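You operate a simulated robot arm through the tools that you are given. There is no shell and no other tool. Be economical: measure what you need, move in short steps, check, and stop when the job is done.

You run a simulated robot arm. Do the job below in one go: nothing can be reset, and whatever is moved stays where it is left.

TASK
Put the wash cup and the dye catcher in the purple tray.

The check looks at the end state, three seconds after you hand in, the way a careful person would. Anything else that was tipped, shoved, dropped, spilled or broken makes it a failure.

THE ROBOT
A 5-joint arm with a two-finger parallel gripper, fixed in place. Base frame: the origin is at the foot of the arm, x ahead of it, y to its left, z up; the work surface is at about z = 0. Readings come in m, degrees, newtons and seconds.
With the tool pointing down near the work surface it reaches from about 0.26 to 0.68 m from the base axis. Its first joint turns from -66.0 to 66.0 degrees. The tool tilts only in the upright plane through the base axis and itself; it spins freely about its own axis. Payload 2.9 kg.
Tool frame: the origin (TCP) lies between the finger pads and is the grasp point; the fingertips stand 0.03 m ahead of it; z points along the fingers, y is the line along which they close. The gripper opens to 0.11 m. The fingers are 0.02 m wide and 0.01 m thick; the gripper's body (0.048 by 0.112 m) begins 0.055 m behind the TCP.
Orientation is told as [roll, pitch, yaw] about the base's x, y, z axes, in that order, counted from this pose: with the fingers straight down and closing along the base's y, the tool's x points along the base's -x, its y along +y and its z along -z.

THE INTERFACE
- The arm moves only by the tool drive_tool. Its argument "increments" is a list that holds one entry, the list of rows, each a list of 7 numbers: the shift along the tool's x, y, z in m, then the turn, a rotation vector about the tool's x, y, z in degrees, then the gripper command, from -1 (shut) to 1 (fully open), values between in proportion. In form: [[[x, y, z, wx, wy, wz, gripper], ...]]. A call has 1 to 20 rows; each row shifts and turns the commanded pose from where the row before left it, along the tool's axes as they then stand. Each row takes 0.2 s and may step no farther than 0.05 m and 8.6 degrees from the row before; otherwise, or with a gripper value out of range, the whole call is refused. Where a pose cannot be reached the arm comes as near as it can. A force on the tool above 40 N (or 10 N above the force at the start of the call, whichever is more), or a blocked arm, ends the call early, and 0.2 s more pass. Each finger travels about 0.108 m/s and halts on what it meets, pressing with about 34 N; the grip force reading is that of the motor and also rises with nothing between the fingers. The clock runs only during rows and for 0.2 s after the last one: add rows that do not move to give the fingers time. The reply holds the time, the measured pose of the TCP, the force on the tool along the base axes, the opening and the grip force, in the units named above and with some noise.
- Cameras (640 x 400 px; columns grow to the right, rows downward): "scene" is fixed at [0.026, -0.4592, 0.6008]; the picture's right is [0.87, -0.49, 0.00], its down [-0.32, -0.57, -0.76] and it looks along [0.37, 0.66, -0.66] (base axes); focal length 306 px, centre (320, 200). "wrist" rides on the gripper at [0.072, 0.017, -0.103] in the tool frame; the picture's right is [-0.23, 0.97, 0.00], its down [-0.76, -0.18, -0.62] and it looks along [-0.61, -0.14, 0.78] (tool axes); focal length 222 px, centre (320, 200). There is no depth. A picture from a camera that has moved, and an enlarged one, comes with that camera's place and axes in the base frame and with its lens. The place of the scene camera against the robot may be out by one fixed shift of up to 0.018 m in any direction.
- snapshot(camera): a new picture of that camera. No time passes.
- inspect(camera, box): a new picture of the part [left, top, right, bottom] of that camera's present view, enlarged. No time passes.
- hand_in(): hands the job in; it is judged then, once.

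Work in short steps. Places have to be worked out from the pictures, the camera data and where the tool is seen: move nearer, look again, correct. Check each grasp and each placing, and mend what went wrong. You have 90 turns and 36 pictures in all, those below and enlarged ones among them. Open the gripper and draw the arm clear of the work before you hand the job in, unless the task says otherwise; then end with one line.

The tools are called after "Request:" as name(argument=value, ...) on one line, values as JSON. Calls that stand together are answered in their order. drive_tool: Moves the arm, as the interface text tells. Its arguments: {"type":"object","properties":{"increments":{"type":"array"}},"required":["increments"]} The other tools are called the same way: snapshot (camera) takes a picture; inspect (camera, box) takes an enlarged picture of a part of a camera's view; hand_in () hands the job in.

At the start:

```text
time: 0.0
eef_pos: [0.515, 0.1057, 0.2886]
tool_rot: [0.0, -0.1, -0.1]
ft_force: [-0.1, 0.0, 0.0]
width: 0.11
grasp_force: 0.2
```

scene: 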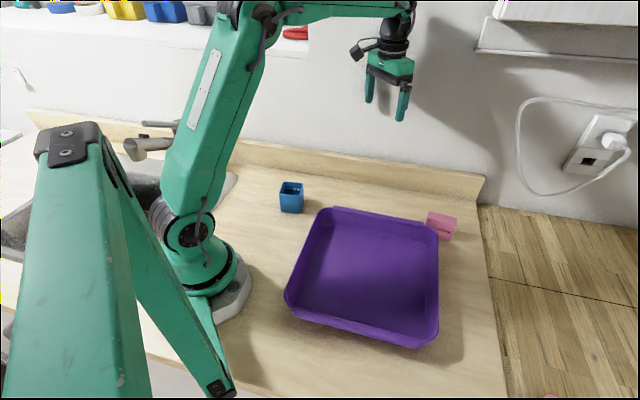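
wrist: 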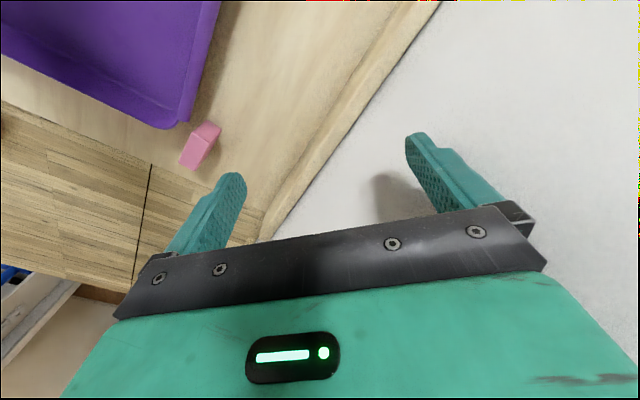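

The scene shows a blue cup-like object and a pink block near the tray. I'll enlarge both to identify them.

Request:
inspect(camera="scene", box=[260, 160, 500, 310])

Request:
inspect(camera="scene", box=[400, 190, 480, 240])

Request:
inspect(camera="scene", box=[260, 170, 340, 220])

```text
2.67 times, centred on (380, 235) of scene
camera zoom: at [0.026, -0.4592, 0.6008], right [0.87, -0.49, 0.0], down [-0.32, -0.57, -0.76], along [0.37, 0.66, -0.66], focal length 815 px, centre (160, 107)
```

zoom: 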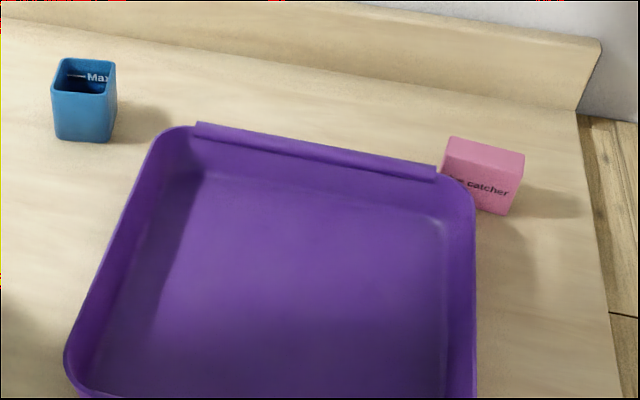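

```text
8.00 times, centred on (440, 215) of scene
camera zoom: at [0.026, -0.4592, 0.6008], right [0.87, -0.49, 0.0], down [-0.32, -0.57, -0.76], along [0.37, 0.66, -0.66], focal length 2444 px, centre (-640, 80)
```

zoom: 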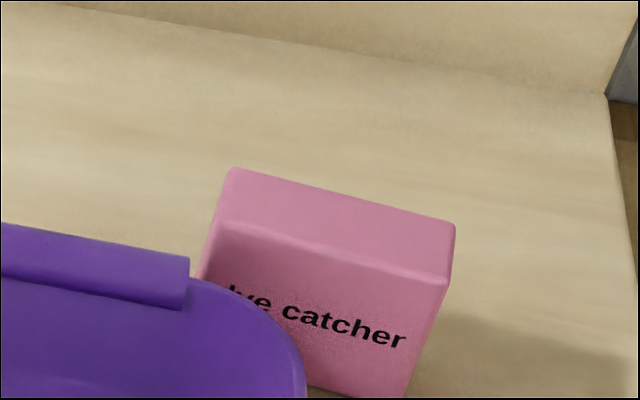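

```text
8.00 times, centred on (300, 195) of scene
camera zoom: at [0.026, -0.4592, 0.6008], right [0.87, -0.49, 0.0], down [-0.32, -0.57, -0.76], along [0.37, 0.66, -0.66], focal length 2444 px, centre (480, 240)
```

zoom: 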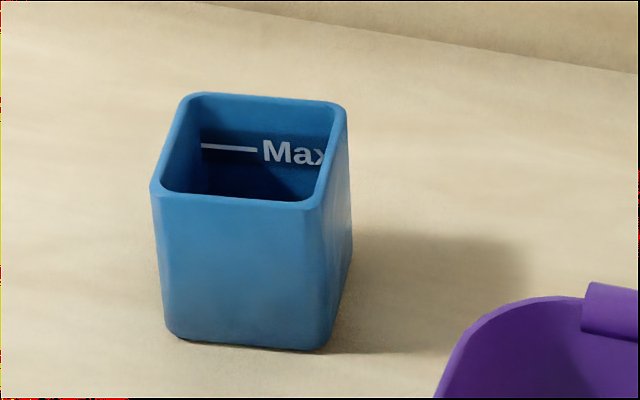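

The labels and colours identify them: blue square cup (about 0.052 m wide, 0.068 m high) near (0.278, 0.155), and the pink "dye catcher" block (about 0.068x0.029x0.05 m) near (0.57, -0.12). The wrist camera already sees the block, so I'll enlarge that for an independent fix.

Request:
inspect(camera="wrist", box=[140, 80, 268, 180])

Request:
inspect(camera="scene", box=[340, 60, 436, 130])

```text
4.00 times, centred on (204, 130) of wrist
camera zoom: at [0.4423, 0.1203, 0.3921], right [0.23, 0.97, 0.0], down [0.76, -0.18, 0.62], along [0.61, -0.14, -0.78], focal length 888 px, centre (784, 480)
```

zoom: 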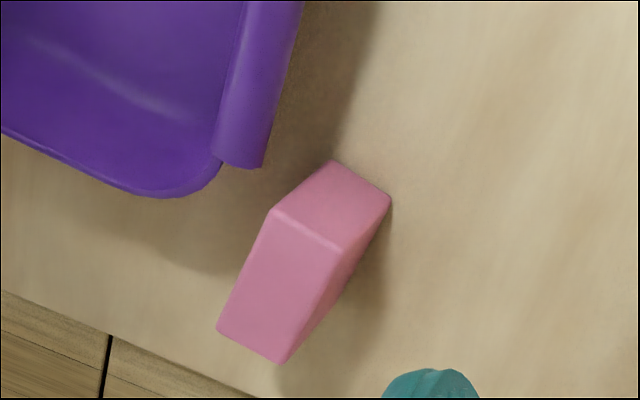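

```text
5.71 times, centred on (388, 95) of scene
camera zoom: at [0.026, -0.4592, 0.6008], right [0.87, -0.49, 0.0], down [-0.32, -0.57, -0.76], along [0.37, 0.66, -0.66], focal length 1746 px, centre (-69, 800)
```

zoom: 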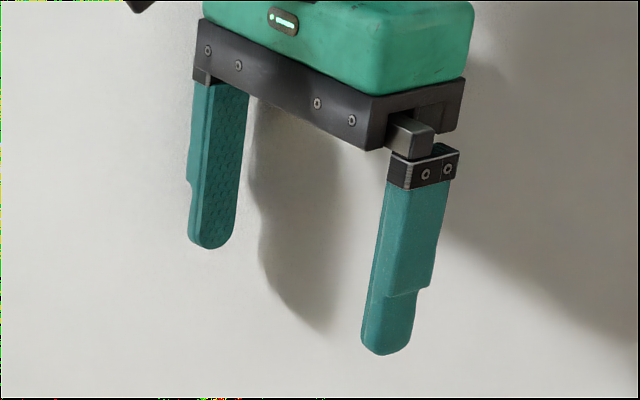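

The wrist fix puts the block's centre at about (0.558, -0.1205), with its long side (0.068 m) along -52° and its height about 0.057 m. That implies a scene camera shift of about (-0.013, +0.003). I'll move above the block, turn so the fingers close along its long side, and look.

Request:
drive_tool(increments=[[[-0.0086, -0.0452, 0, 0, 0, 0, 1], [-0.0086, -0.0452, 0, 0, 0, 0, 1], [-0.0086, -0.0452, 0, 0, 0, 0, 1], [-0.0086, -0.0452, 0, 0, 0, 0, 1], [-0.0086, -0.0454, 0, 0, 0, 0, 1], [0, 0, 0, 0, 0, -7.6, 1], [0, 0, 0, 0, 0, -7.6, 1], [0, 0, 0, 0, 0, -7.6, 1], [0, 0, 0, 0, 0, -7.6, 1], [0, 0, 0, 0, 0, -7.6, 1], [0, 0, 0.04, 0, 0, 0, 1], [0, 0, 0.04, 0, 0, 0, 1], [0, 0, 0.04, 0, 0, 0, 1], [0, 0, 0, 0, 0, 0, 1]]])

Request:
snapshot(camera="wrist")

```text
time: 3.0
eef_pos: [0.5571, -0.1228, 0.1695]
tool_rot: [-0.1, 0.0, 38.0]
ft_force: [-0.9, -0.5, 0.7]
width: 0.1102
grasp_force: 0.1
```

```text
28 pictures are left
camera wrist: at [0.4903, -0.1547, 0.2716], right [-0.42, 0.91, 0.0], down [0.71, 0.33, 0.62], along [0.57, 0.26, -0.78], focal length 222 px, centre (320, 200)
```

wrist: 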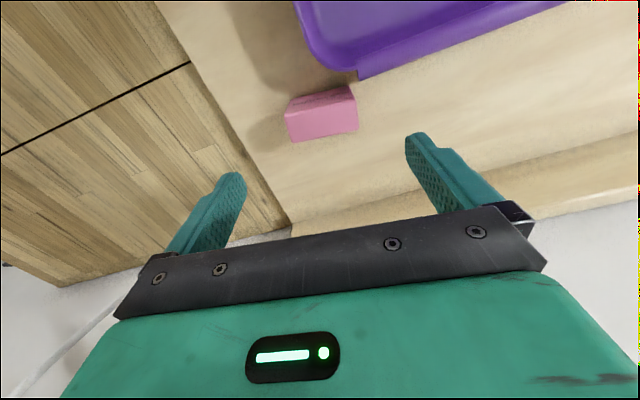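

Block sits between the fingers in view. I'll enlarge for exact corners.

Request:
inspect(camera="wrist", box=[256, 60, 384, 140])

```text
5.00 times, centred on (320, 100) of wrist
camera zoom: at [0.4903, -0.1547, 0.2716], right [-0.42, 0.91, 0.0], down [0.71, 0.33, 0.62], along [0.57, 0.26, -0.78], focal length 1111 px, centre (320, 700)
```

zoom: 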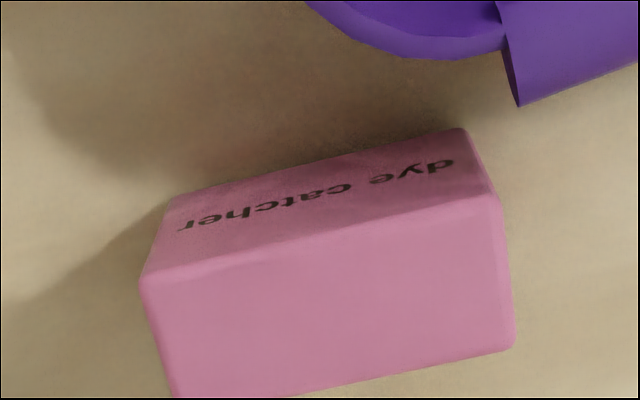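

The block's centre computes to (0.558, -0.122), yaw 37°, and the tool is at (0.557, -0.123). I'll turn 1°, descend to z≈0.042 and close.

Request:
drive_tool(increments=[[[0, 0, 0.03, 0, 0, 1, 1], [0, 0, 0.03, 0, 0, 0, 1], [0, 0, 0.025, 0, 0, 0, 1], [0, 0, 0.022, 0, 0, 0, 1], [0, 0, 0.02, 0, 0, 0, 1], [0, 0, 0, 0, 0, 0, 1]]])

Request:
inspect(camera="wrist", box=[160, 50, 480, 250])

```text
time: 4.4
eef_pos: [0.5574, -0.1219, 0.0428]
tool_rot: [0.0, 0.0, 37.0]
ft_force: [0.0, 0.7, 0.0]
width: 0.1101
grasp_force: 0.1
```

```text
2.00 times, centred on (320, 150) of wrist
camera zoom: at [0.4892, -0.1532, 0.1452], right [-0.4, 0.91, 0.0], down [0.72, 0.32, 0.62], along [0.57, 0.25, -0.78], focal length 444 px, centre (320, 300)
```

zoom: 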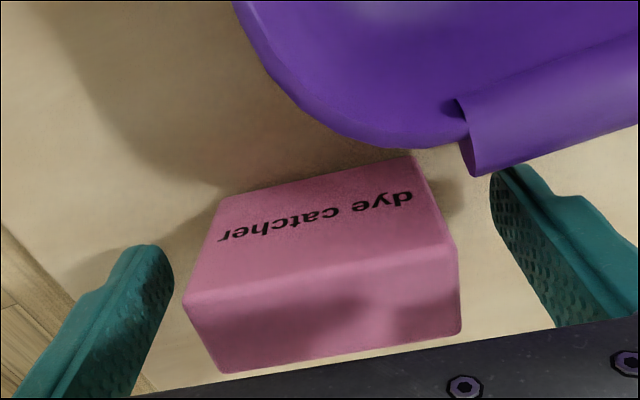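

The block is centred between the fingers and both are clear of the tray. Closing, then lifting a little.

Request:
drive_tool(increments=[[[0, 0, 0, 0, 0, 0, -1], [0, 0, 0, 0, 0, 0, -1], [0, 0, 0, 0, 0, 0, -1], [0, 0, 0, 0, 0, 0, -1]]])

Request:
drive_tool(increments=[[[0, 0, -0.02, 0, 0, 0, -1], [0, 0, -0.03, 0, 0, 0, -1], [0, 0, -0.04, 0, 0, 0, -1], [0, 0, -0.04, 0, 0, 0, -1], [0, 0, 0, 0, 0, 0, -1]]])

Request:
snapshot(camera="scene")

Request:
snapshot(camera="wrist")

```text
time: 5.4
eef_pos: [0.557, -0.1216, 0.0434]
tool_rot: [0.0, 0.0, 37.0]
ft_force: [-0.4, 0.2, -0.2]
width: 0.0686
grasp_force: 34.3
```

```text
time: 6.6
eef_pos: [0.558, -0.1223, 0.1728]
tool_rot: [0.1, 0.0, 37.1]
ft_force: [0.2, 0.2, -0.5]
width: 0.0687
grasp_force: 33.8
```

```text
25 pictures are left
```

scene: 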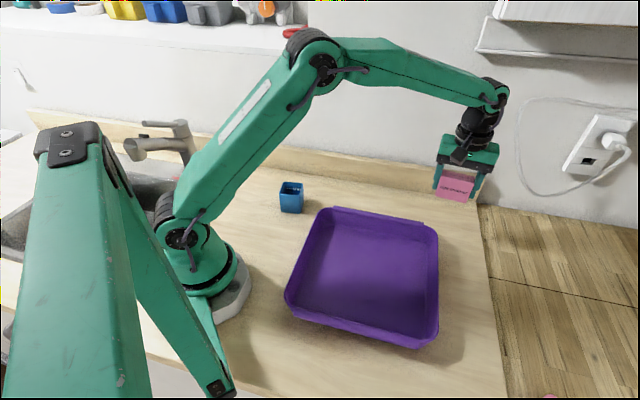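

```text
24 pictures are left
camera wrist: at [0.4893, -0.1536, 0.2745], right [-0.4, 0.91, 0.0], down [0.72, 0.32, 0.62], along [0.57, 0.25, -0.78], focal length 222 px, centre (320, 200)
```

wrist: 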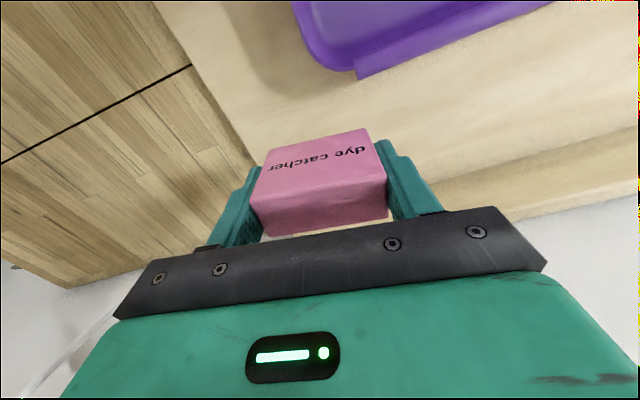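

Block held firmly (width 0.0687). I move over the tray at about (0.40, -0.15), staying high.

Request:
drive_tool(increments=[[[0.0358, 0.0182, 0, 0, 0, 0, -1], [0.0358, 0.0182, 0, 0, 0, 0, -1], [0.0358, 0.0182, 0, 0, 0, 0, -1], [0.0358, 0.0182, 0, 0, 0, 0, -1], [0, 0, 0, 0, 0, 0, -1], [0, 0, 0.03, 0, 0, 0, -1], [0, 0, 0.02, 0, 0, 0, -1], [0, 0, 0, 0, 0, 0, -1]]])

Request:
snapshot(camera="scene")

Request:
snapshot(camera="wrist")

```text
time: 8.4
eef_pos: [0.4005, -0.1507, 0.1227]
tool_rot: [0.0, 0.1, 37.0]
ft_force: [-0.3, -0.1, -0.3]
width: 0.0688
grasp_force: 34.1
```

```text
23 pictures are left
```

scene: 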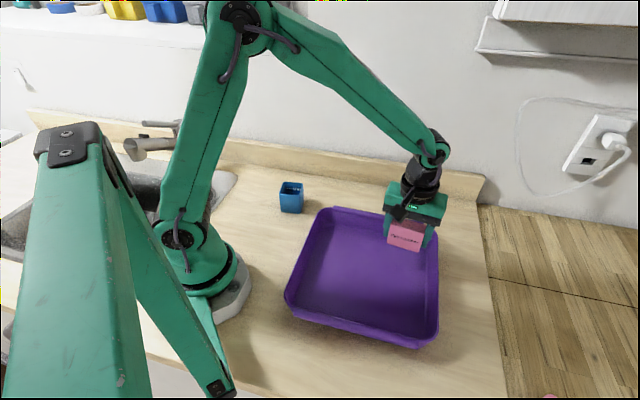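

```text
22 pictures are left
camera wrist: at [0.3315, -0.1817, 0.225], right [-0.4, 0.91, 0.0], down [0.72, 0.32, 0.62], along [0.57, 0.25, -0.78], focal length 222 px, centre (320, 200)
```

wrist: 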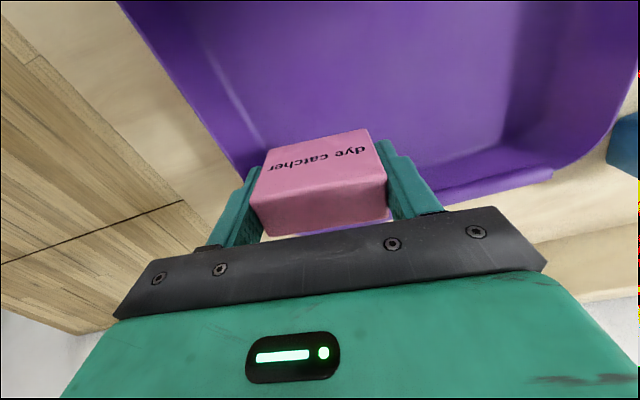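

Well over the tray. I shift 1.2 cm further from the right wall and lower to just above the floor, then feel for contact.

Request:
drive_tool(increments=[[[0, 0.012, 0.02, 0, 0, 0, -1], [0, 0, 0.025, 0, 0, 0, -1], [0, 0, 0.018, 0, 0, 0, -1], [0, 0, 0.003, 0, 0, 0, -1], [0, 0, 0.003, 0, 0, 0, -1], [0, 0, 0, 0, 0, 0, -1]]])

Request:
inspect(camera="scene", box=[340, 180, 468, 260])

```text
time: 9.8
eef_pos: [0.3936, -0.1401, 0.0538]
tool_rot: [-0.1, -0.1, 37.0]
ft_force: [-0.2, 0.2, 0.4]
width: 0.0687
grasp_force: 34.0
```

```text
5.00 times, centred on (404, 220) of scene
camera zoom: at [0.026, -0.4592, 0.6008], right [0.87, -0.49, 0.0], down [-0.32, -0.57, -0.76], along [0.37, 0.66, -0.66], focal length 1527 px, centre (-100, 100)
```

zoom: 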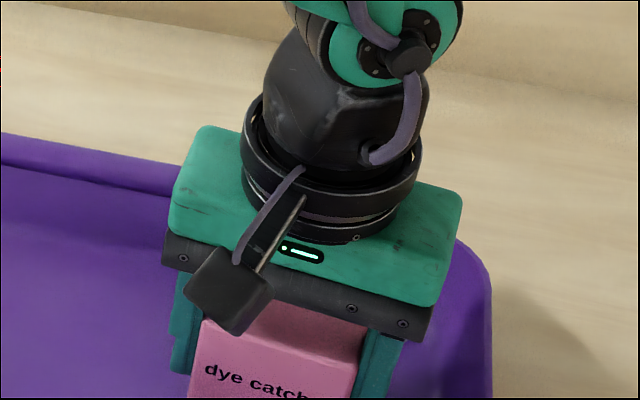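

No contact yet at z=0.054. I step down in 2 mm steps to feel for the tray floor.

Request:
drive_tool(increments=[[[0, 0, 0.002, 0, 0, 0, -1], [0, 0, 0.002, 0, 0, 0, -1], [0, 0, 0.002, 0, 0, 0, -1], [0, 0, 0, 0, 0, 0, -1]]])

```text
time: 10.8
eef_pos: [0.3927, -0.1397, 0.0477]
tool_rot: [0.0, 0.0, 37.1]
ft_force: [-1.6, 1.4, 3.4]
width: 0.0689
grasp_force: 34.7
```

A 3.4 N upward force shows contact with the floor. I open partway (about 0.09 m) and lift away.

Request:
drive_tool(increments=[[[0, 0, 0, 0, 0, 0, 0.6], [0, 0, 0, 0, 0, 0, 0.6], [0, 0, 0, 0, 0, 0, 0.6], [0, 0, -0.02, 0, 0, 0, 0.6], [0, 0, -0.04, 0, 0, 0, 0.6], [0, 0, -0.045, 0, 0, 0, 0.6], [0, 0, -0.045, 0, 0, 0, 0.6], [0, 0, -0.03, 0, 0, 0, 0.6], [0, 0, 0, 0, 0, 0, 0.6]]])

Request:
snapshot(camera="scene")

```text
time: 12.8
eef_pos: [0.3932, -0.1402, 0.2272]
tool_rot: [0.0, 0.0, 37.0]
ft_force: [-0.3, 0.6, -0.3]
width: 0.0882
grasp_force: 0.0
```

```text
20 pictures are left
```

scene: 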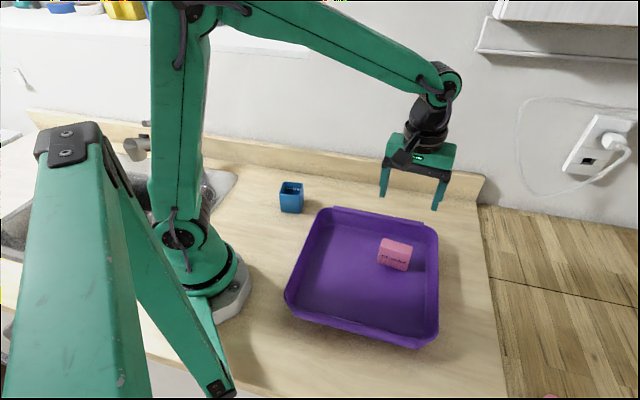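

The dye catcher stands upright in the tray. Next I go above the cup at about (0.264, 0.157), yaw 52°, staying high, and look.

Request:
drive_tool(increments=[[[0, 0, 0, 0, 0, -7.5, 1], [0, 0, 0, 0, 0, -7.5, 1], [-0.0221, 0.0407, 0, 0, 0, 0, 1], [-0.0221, 0.0407, 0, 0, 0, 0, 1], [-0.0221, 0.0407, 0, 0, 0, 0, 1], [-0.0221, 0.0407, 0, 0, 0, 0, 1], [-0.0221, 0.0407, 0, 0, 0, 0, 1], [-0.0221, 0.0407, 0, 0, 0, 0, 1], [-0.0221, 0.0407, 0, 0, 0, 0, 1], [0, 0, 0.03, 0, 0, 0, 1], [0, 0, 0, 0, 0, 0, 1]]])

Request:
snapshot(camera="wrist")

```text
time: 15.2
eef_pos: [0.2633, 0.1571, 0.1972]
tool_rot: [0.0, 0.0, 52.1]
ft_force: [-0.8, 0.0, 1.1]
width: 0.1098
grasp_force: 0.2
```

```text
19 pictures are left
camera wrist: at [0.2056, 0.1098, 0.2991], right [-0.63, 0.78, 0.0], down [0.61, 0.49, 0.62], along [0.49, 0.39, -0.78], focal length 222 px, centre (320, 200)
```

wrist: 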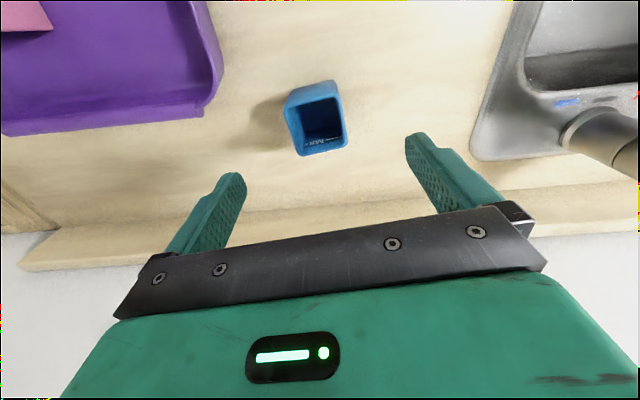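

The cup is between the fingers' line of descent. I enlarge to measure its rim precisely and see what it holds.

Request:
inspect(camera="wrist", box=[256, 70, 384, 150])

Request:
inspect(camera="wrist", box=[272, 74, 368, 164])

```text
5.00 times, centred on (320, 110) of wrist
camera zoom: at [0.2056, 0.1098, 0.2991], right [-0.63, 0.78, 0.0], down [0.61, 0.49, 0.62], along [0.49, 0.39, -0.78], focal length 1111 px, centre (320, 650)
```

zoom: 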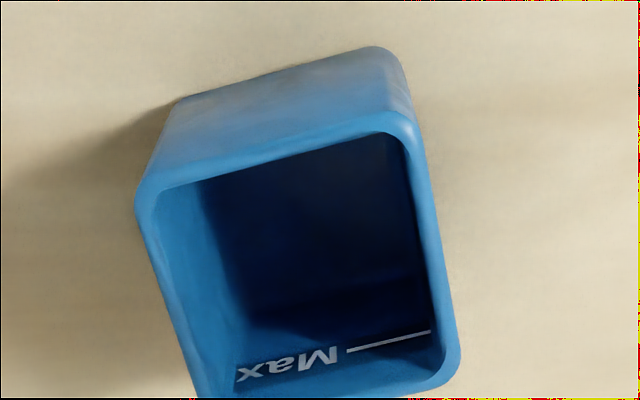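

```text
4.44 times, centred on (320, 119) of wrist
camera zoom: at [0.2056, 0.1098, 0.2991], right [-0.63, 0.78, 0.0], down [0.61, 0.49, 0.62], along [0.49, 0.39, -0.78], focal length 987 px, centre (320, 560)
```

zoom: 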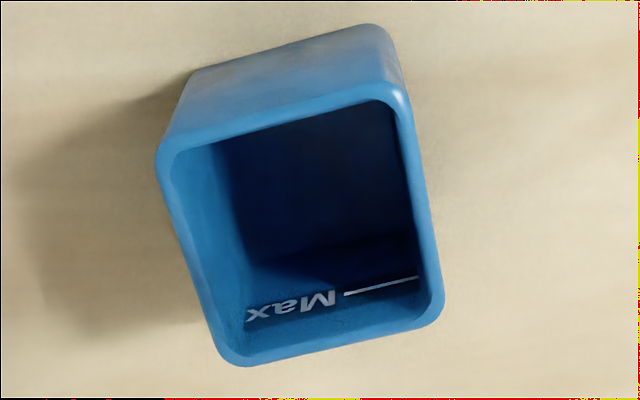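

The cup looks empty; its rim centre computes to (0.277, 0.1625) with sides at 142.5°, so I correct by about 1.4 cm, lower to z≈0.12 (fingertips still above the rim), and re-check.

Request:
drive_tool(increments=[[[-0.0127, -0.0075, 0, 0, 0, 0, 1], [0, 0, 0.04, 0, 0, 0, 1], [0, 0, 0.037, 0, 0, 0, 1], [0, 0, 0, 0, 0, 0, 1]]])

Request:
inspect(camera="wrist", box=[160, 50, 480, 250])

```text
time: 16.2
eef_pos: [0.2775, 0.1608, 0.1209]
tool_rot: [0.1, 0.0, 52.0]
ft_force: [-0.4, -0.6, -0.2]
width: 0.1101
grasp_force: 0.0
```

```text
2.00 times, centred on (320, 150) of wrist
camera zoom: at [0.2193, 0.1143, 0.2226], right [-0.63, 0.78, 0.0], down [0.61, 0.49, 0.62], along [0.49, 0.39, -0.78], focal length 444 px, centre (320, 300)
```

zoom: 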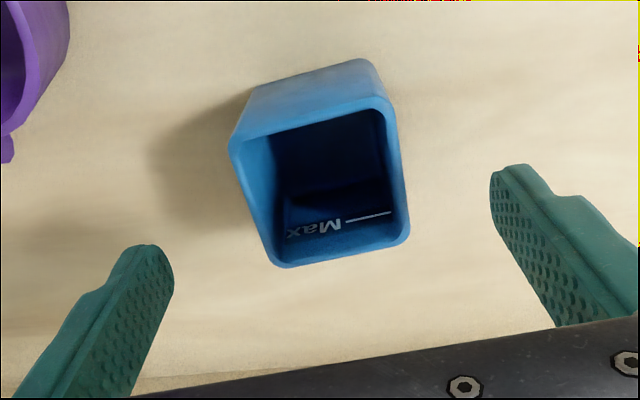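

Recomputed cup centre is (0.276, 0.161), within 2 mm of the tool. Descending to z≈0.043 and closing.

Request:
drive_tool(increments=[[[0, 0, 0.03, 0, 0, 0, 1], [0, 0, 0.025, 0, 0, 0, 1], [0, 0, 0.022, 0, 0, 0, 1], [0, 0, 0, 0, 0, 0, 1], [0, 0, 0, 0, 0, 0, -1], [0, 0, 0, 0, 0, 0, -1], [0, 0, 0, 0, 0, 0, -1], [0, 0, 0, 0, 0, 0, -1], [0, 0, 0, 0, 0, 0, -1]]])

Request:
snapshot(camera="wrist")

```text
time: 18.2
eef_pos: [0.2769, 0.1612, 0.0441]
tool_rot: [0.0, -0.1, 52.0]
ft_force: [-0.1, -0.3, 0.2]
width: 0.0593
grasp_force: 33.7
```

```text
15 pictures are left
camera wrist: at [0.2188, 0.1143, 0.1461], right [-0.63, 0.78, 0.0], down [0.61, 0.49, 0.62], along [0.49, 0.39, -0.78], focal length 222 px, centre (320, 200)
```

wrist: 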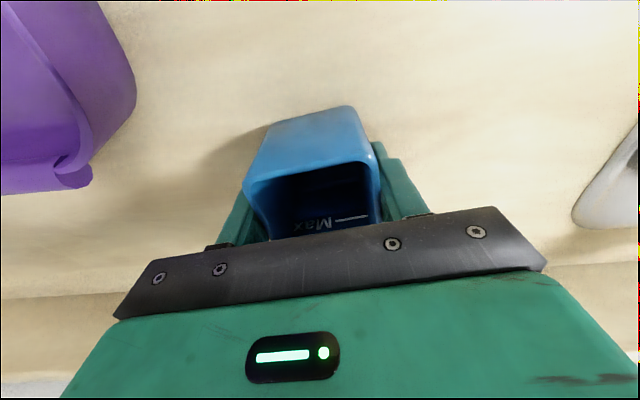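

Cup gripped (width 0.059). Lifting straight up, then carrying it level to about (0.29, -0.095) over the tray.

Request:
drive_tool(increments=[[[0, 0, -0.015, 0, 0, 0, -1], [0, 0, -0.025, 0, 0, 0, -1], [0, 0, -0.03, 0, 0, 0, -1], [0, 0, -0.03, 0, 0, 0, -1], [0, 0, -0.02, 0, 0, 0, -1], [0, 0, 0, 0, 0, 0, -1], [0.0207, -0.0267, 0, 0, 0, 0, -1], [0.0207, -0.0267, 0, 0, 0, 0, -1], [0.0207, -0.0267, 0, 0, 0, 0, -1], [0.0207, -0.0267, 0, 0, 0, 0, -1], [0.0277, -0.0153, 0, 0, 0, 0, -1], [0.0277, -0.0153, 0, 0, 0, 0, -1], [0.0277, -0.0153, 0, 0, 0, 0, -1], [0.0277, -0.0153, 0, 0, 0, 0, -1], [0, 0, 0, 0, 0, 0, -1]]])

Request:
snapshot(camera="scene")

Request:
snapshot(camera="wrist")

```text
time: 21.4
eef_pos: [0.2897, -0.0933, 0.1637]
tool_rot: [0.1, 0.0, 51.9]
ft_force: [-0.4, -0.5, -0.1]
width: 0.0591
grasp_force: 34.2
```

```text
14 pictures are left
```

scene: 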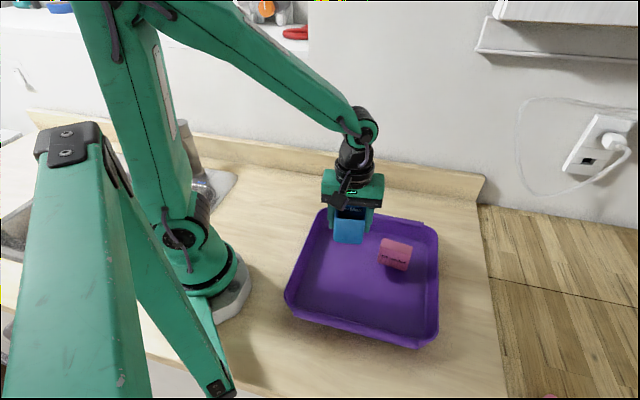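

```text
13 pictures are left
camera wrist: at [0.232, -0.1416, 0.266], right [-0.63, 0.78, 0.0], down [0.61, 0.49, 0.62], along [0.49, 0.39, -0.78], focal length 222 px, centre (320, 200)
```

wrist: 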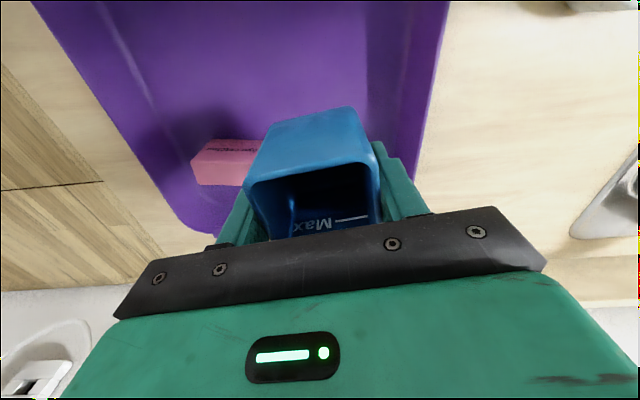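

The cup is level and centred between the left wall and the block (about 6.5 cm each side). I lower to just above the floor, then feel for contact.

Request:
drive_tool(increments=[[[0, 0, 0.03, 0, 0, 0, -1], [0, 0, 0.03, 0, 0, 0, -1], [0, 0, 0.03, 0, 0, 0, -1], [0, 0, 0.018, 0, 0, 0, -1], [0, 0, 0.003, 0, 0, 0, -1], [0, 0, 0, 0, 0, 0, -1]]])

Request:
drive_tool(increments=[[[0, 0, 0.002, 0, 0, 0, -1], [0, 0, 0.002, 0, 0, 0, -1], [0, 0, 0, 0, 0, 0, -1]]])

Request:
snapshot(camera="wrist")

```text
time: 22.8
eef_pos: [0.2907, -0.0936, 0.0533]
tool_rot: [-0.1, -0.1, 52.0]
ft_force: [-0.4, 0.4, -0.3]
width: 0.0594
grasp_force: 34.3
```

```text
time: 23.6
eef_pos: [0.2899, -0.0942, 0.0482]
tool_rot: [0.0, 0.0, 52.0]
ft_force: [0.2, 0.1, 0.3]
width: 0.0591
grasp_force: 34.1
```

```text
12 pictures are left
camera wrist: at [0.232, -0.1414, 0.1511], right [-0.63, 0.78, 0.0], down [0.61, 0.49, 0.62], along [0.49, 0.39, -0.78], focal length 222 px, centre (320, 200)
```

wrist: 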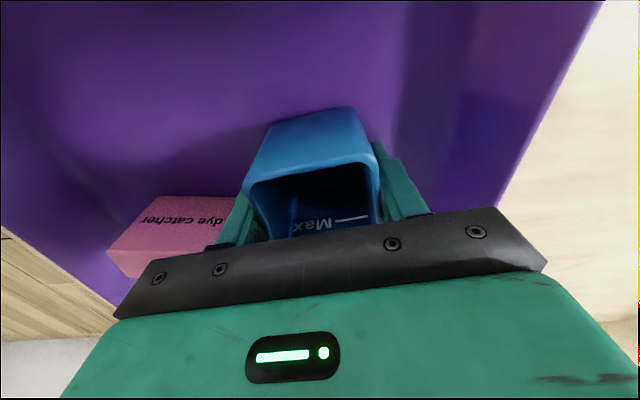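

No contact yet. Two more 1.5 mm steps.

Request:
drive_tool(increments=[[[0, 0, 0.0015, 0, 0, 0, -1], [0, 0, 0.0015, 0, 0, 0, -1], [0, 0, 0, 0, 0, 0, -1]]])

```text
time: 24.4
eef_pos: [0.2915, -0.0931, 0.0465]
tool_rot: [-0.1, 0.0, 52.1]
ft_force: [-4.0, 2.3, 25.5]
width: 0.0591
grasp_force: 34.2
```

Firm contact at 25 N, so I ease up 1.5 mm, open to about 0.078 m and lift away.

Request:
drive_tool(increments=[[[0, 0, -0.0015, 0, 0, 0, -1], [0, 0, 0, 0, 0, 0, -1]]])

Request:
drive_tool(increments=[[[0, 0, 0, 0, 0, 0, 0.4], [0, 0, 0, 0, 0, 0, 0.4], [0, 0, 0, 0, 0, 0, 0.4], [0, 0, -0.015, 0, 0, 0, 0.4], [0, 0, -0.03, 0, 0, 0, 0.4], [0, 0, -0.04, 0, 0, 0, 0.4], [0, 0, -0.045, 0, 0, 0, 0.4], [0, 0, -0.045, 0, 0, 0, 0.4], [0, 0, 0, 0, 0, 0, 0.4]]])

Request:
snapshot(camera="scene")

```text
time: 25.0
eef_pos: [0.2895, -0.0931, 0.0468]
tool_rot: [0.1, 0.0, 52.0]
ft_force: [-0.1, -0.5, 0.2]
width: 0.0591
grasp_force: 34.4
```

```text
time: 27.0
eef_pos: [0.2905, -0.0933, 0.2238]
tool_rot: [0.0, 0.0, 51.9]
ft_force: [0.8, 0.1, -0.4]
width: 0.0772
grasp_force: 0.2
```

```text
11 pictures are left
```

scene: 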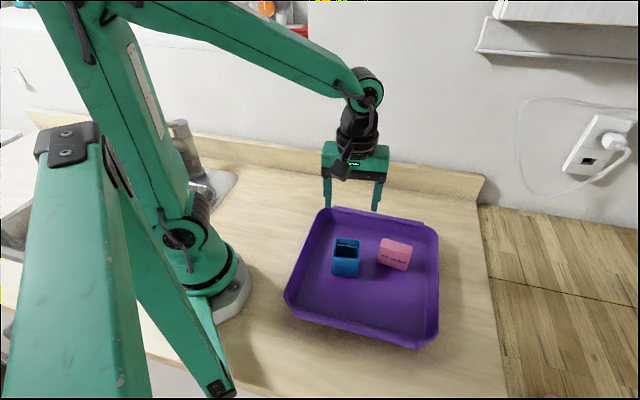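

Both items stand upright in the tray. I draw the arm clear, back toward its starting place, opening fully.

Request:
drive_tool(increments=[[[-0.037, -0.007, -0.008, 0, 0, 0, 1], [-0.037, -0.007, -0.008, 0, 0, 0, 1], [-0.037, -0.007, -0.008, 0, 0, 0, 1], [-0.037, -0.007, -0.008, 0, 0, 0, 1], [-0.037, -0.007, -0.008, 0, 0, 0, 1], [-0.037, -0.007, -0.008, 0, 0, 0, 1], [-0.037, -0.007, -0.008, 0, 0, 0, 1], [-0.037, -0.007, -0.008, 0, 0, 0, 1], [0, 0, 0, 0, 0, 0, 1]]])

Request:
snapshot(camera="scene")

Request:
inspect(camera="scene", box=[280, 190, 472, 310])

```text
time: 29.0
eef_pos: [0.5173, 0.1072, 0.2848]
tool_rot: [-0.1, 0.1, 52.0]
ft_force: [-0.3, 0.1, 0.2]
width: 0.11
grasp_force: 0.1
```

```text
10 pictures are left
```

scene: 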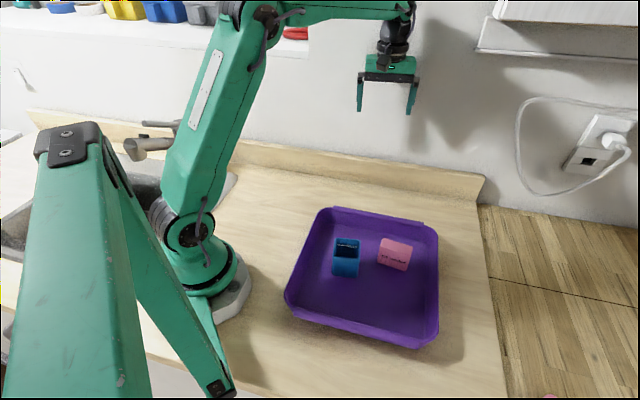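

```text
3.33 times, centred on (376, 250) of scene
camera zoom: at [0.026, -0.4592, 0.6008], right [0.87, -0.49, 0.0], down [-0.32, -0.57, -0.76], along [0.37, 0.66, -0.66], focal length 1018 px, centre (133, 33)
```

zoom: 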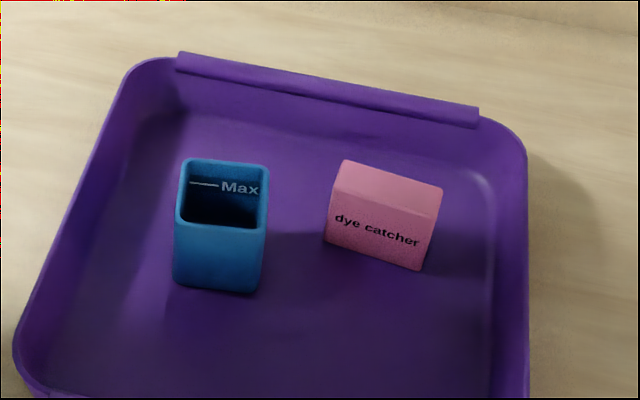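

Both items stand upright in the tray, nothing else has moved, and the gripper is open and clear, so I hand in.

Request:
hand_in()

```text
The job is handed in.
```

The wash cup (the blue cup, the only one within reach; I saw no name on it) and the labelled dye catcher are both upright in the purple tray, and the arm is open and clear of the work.
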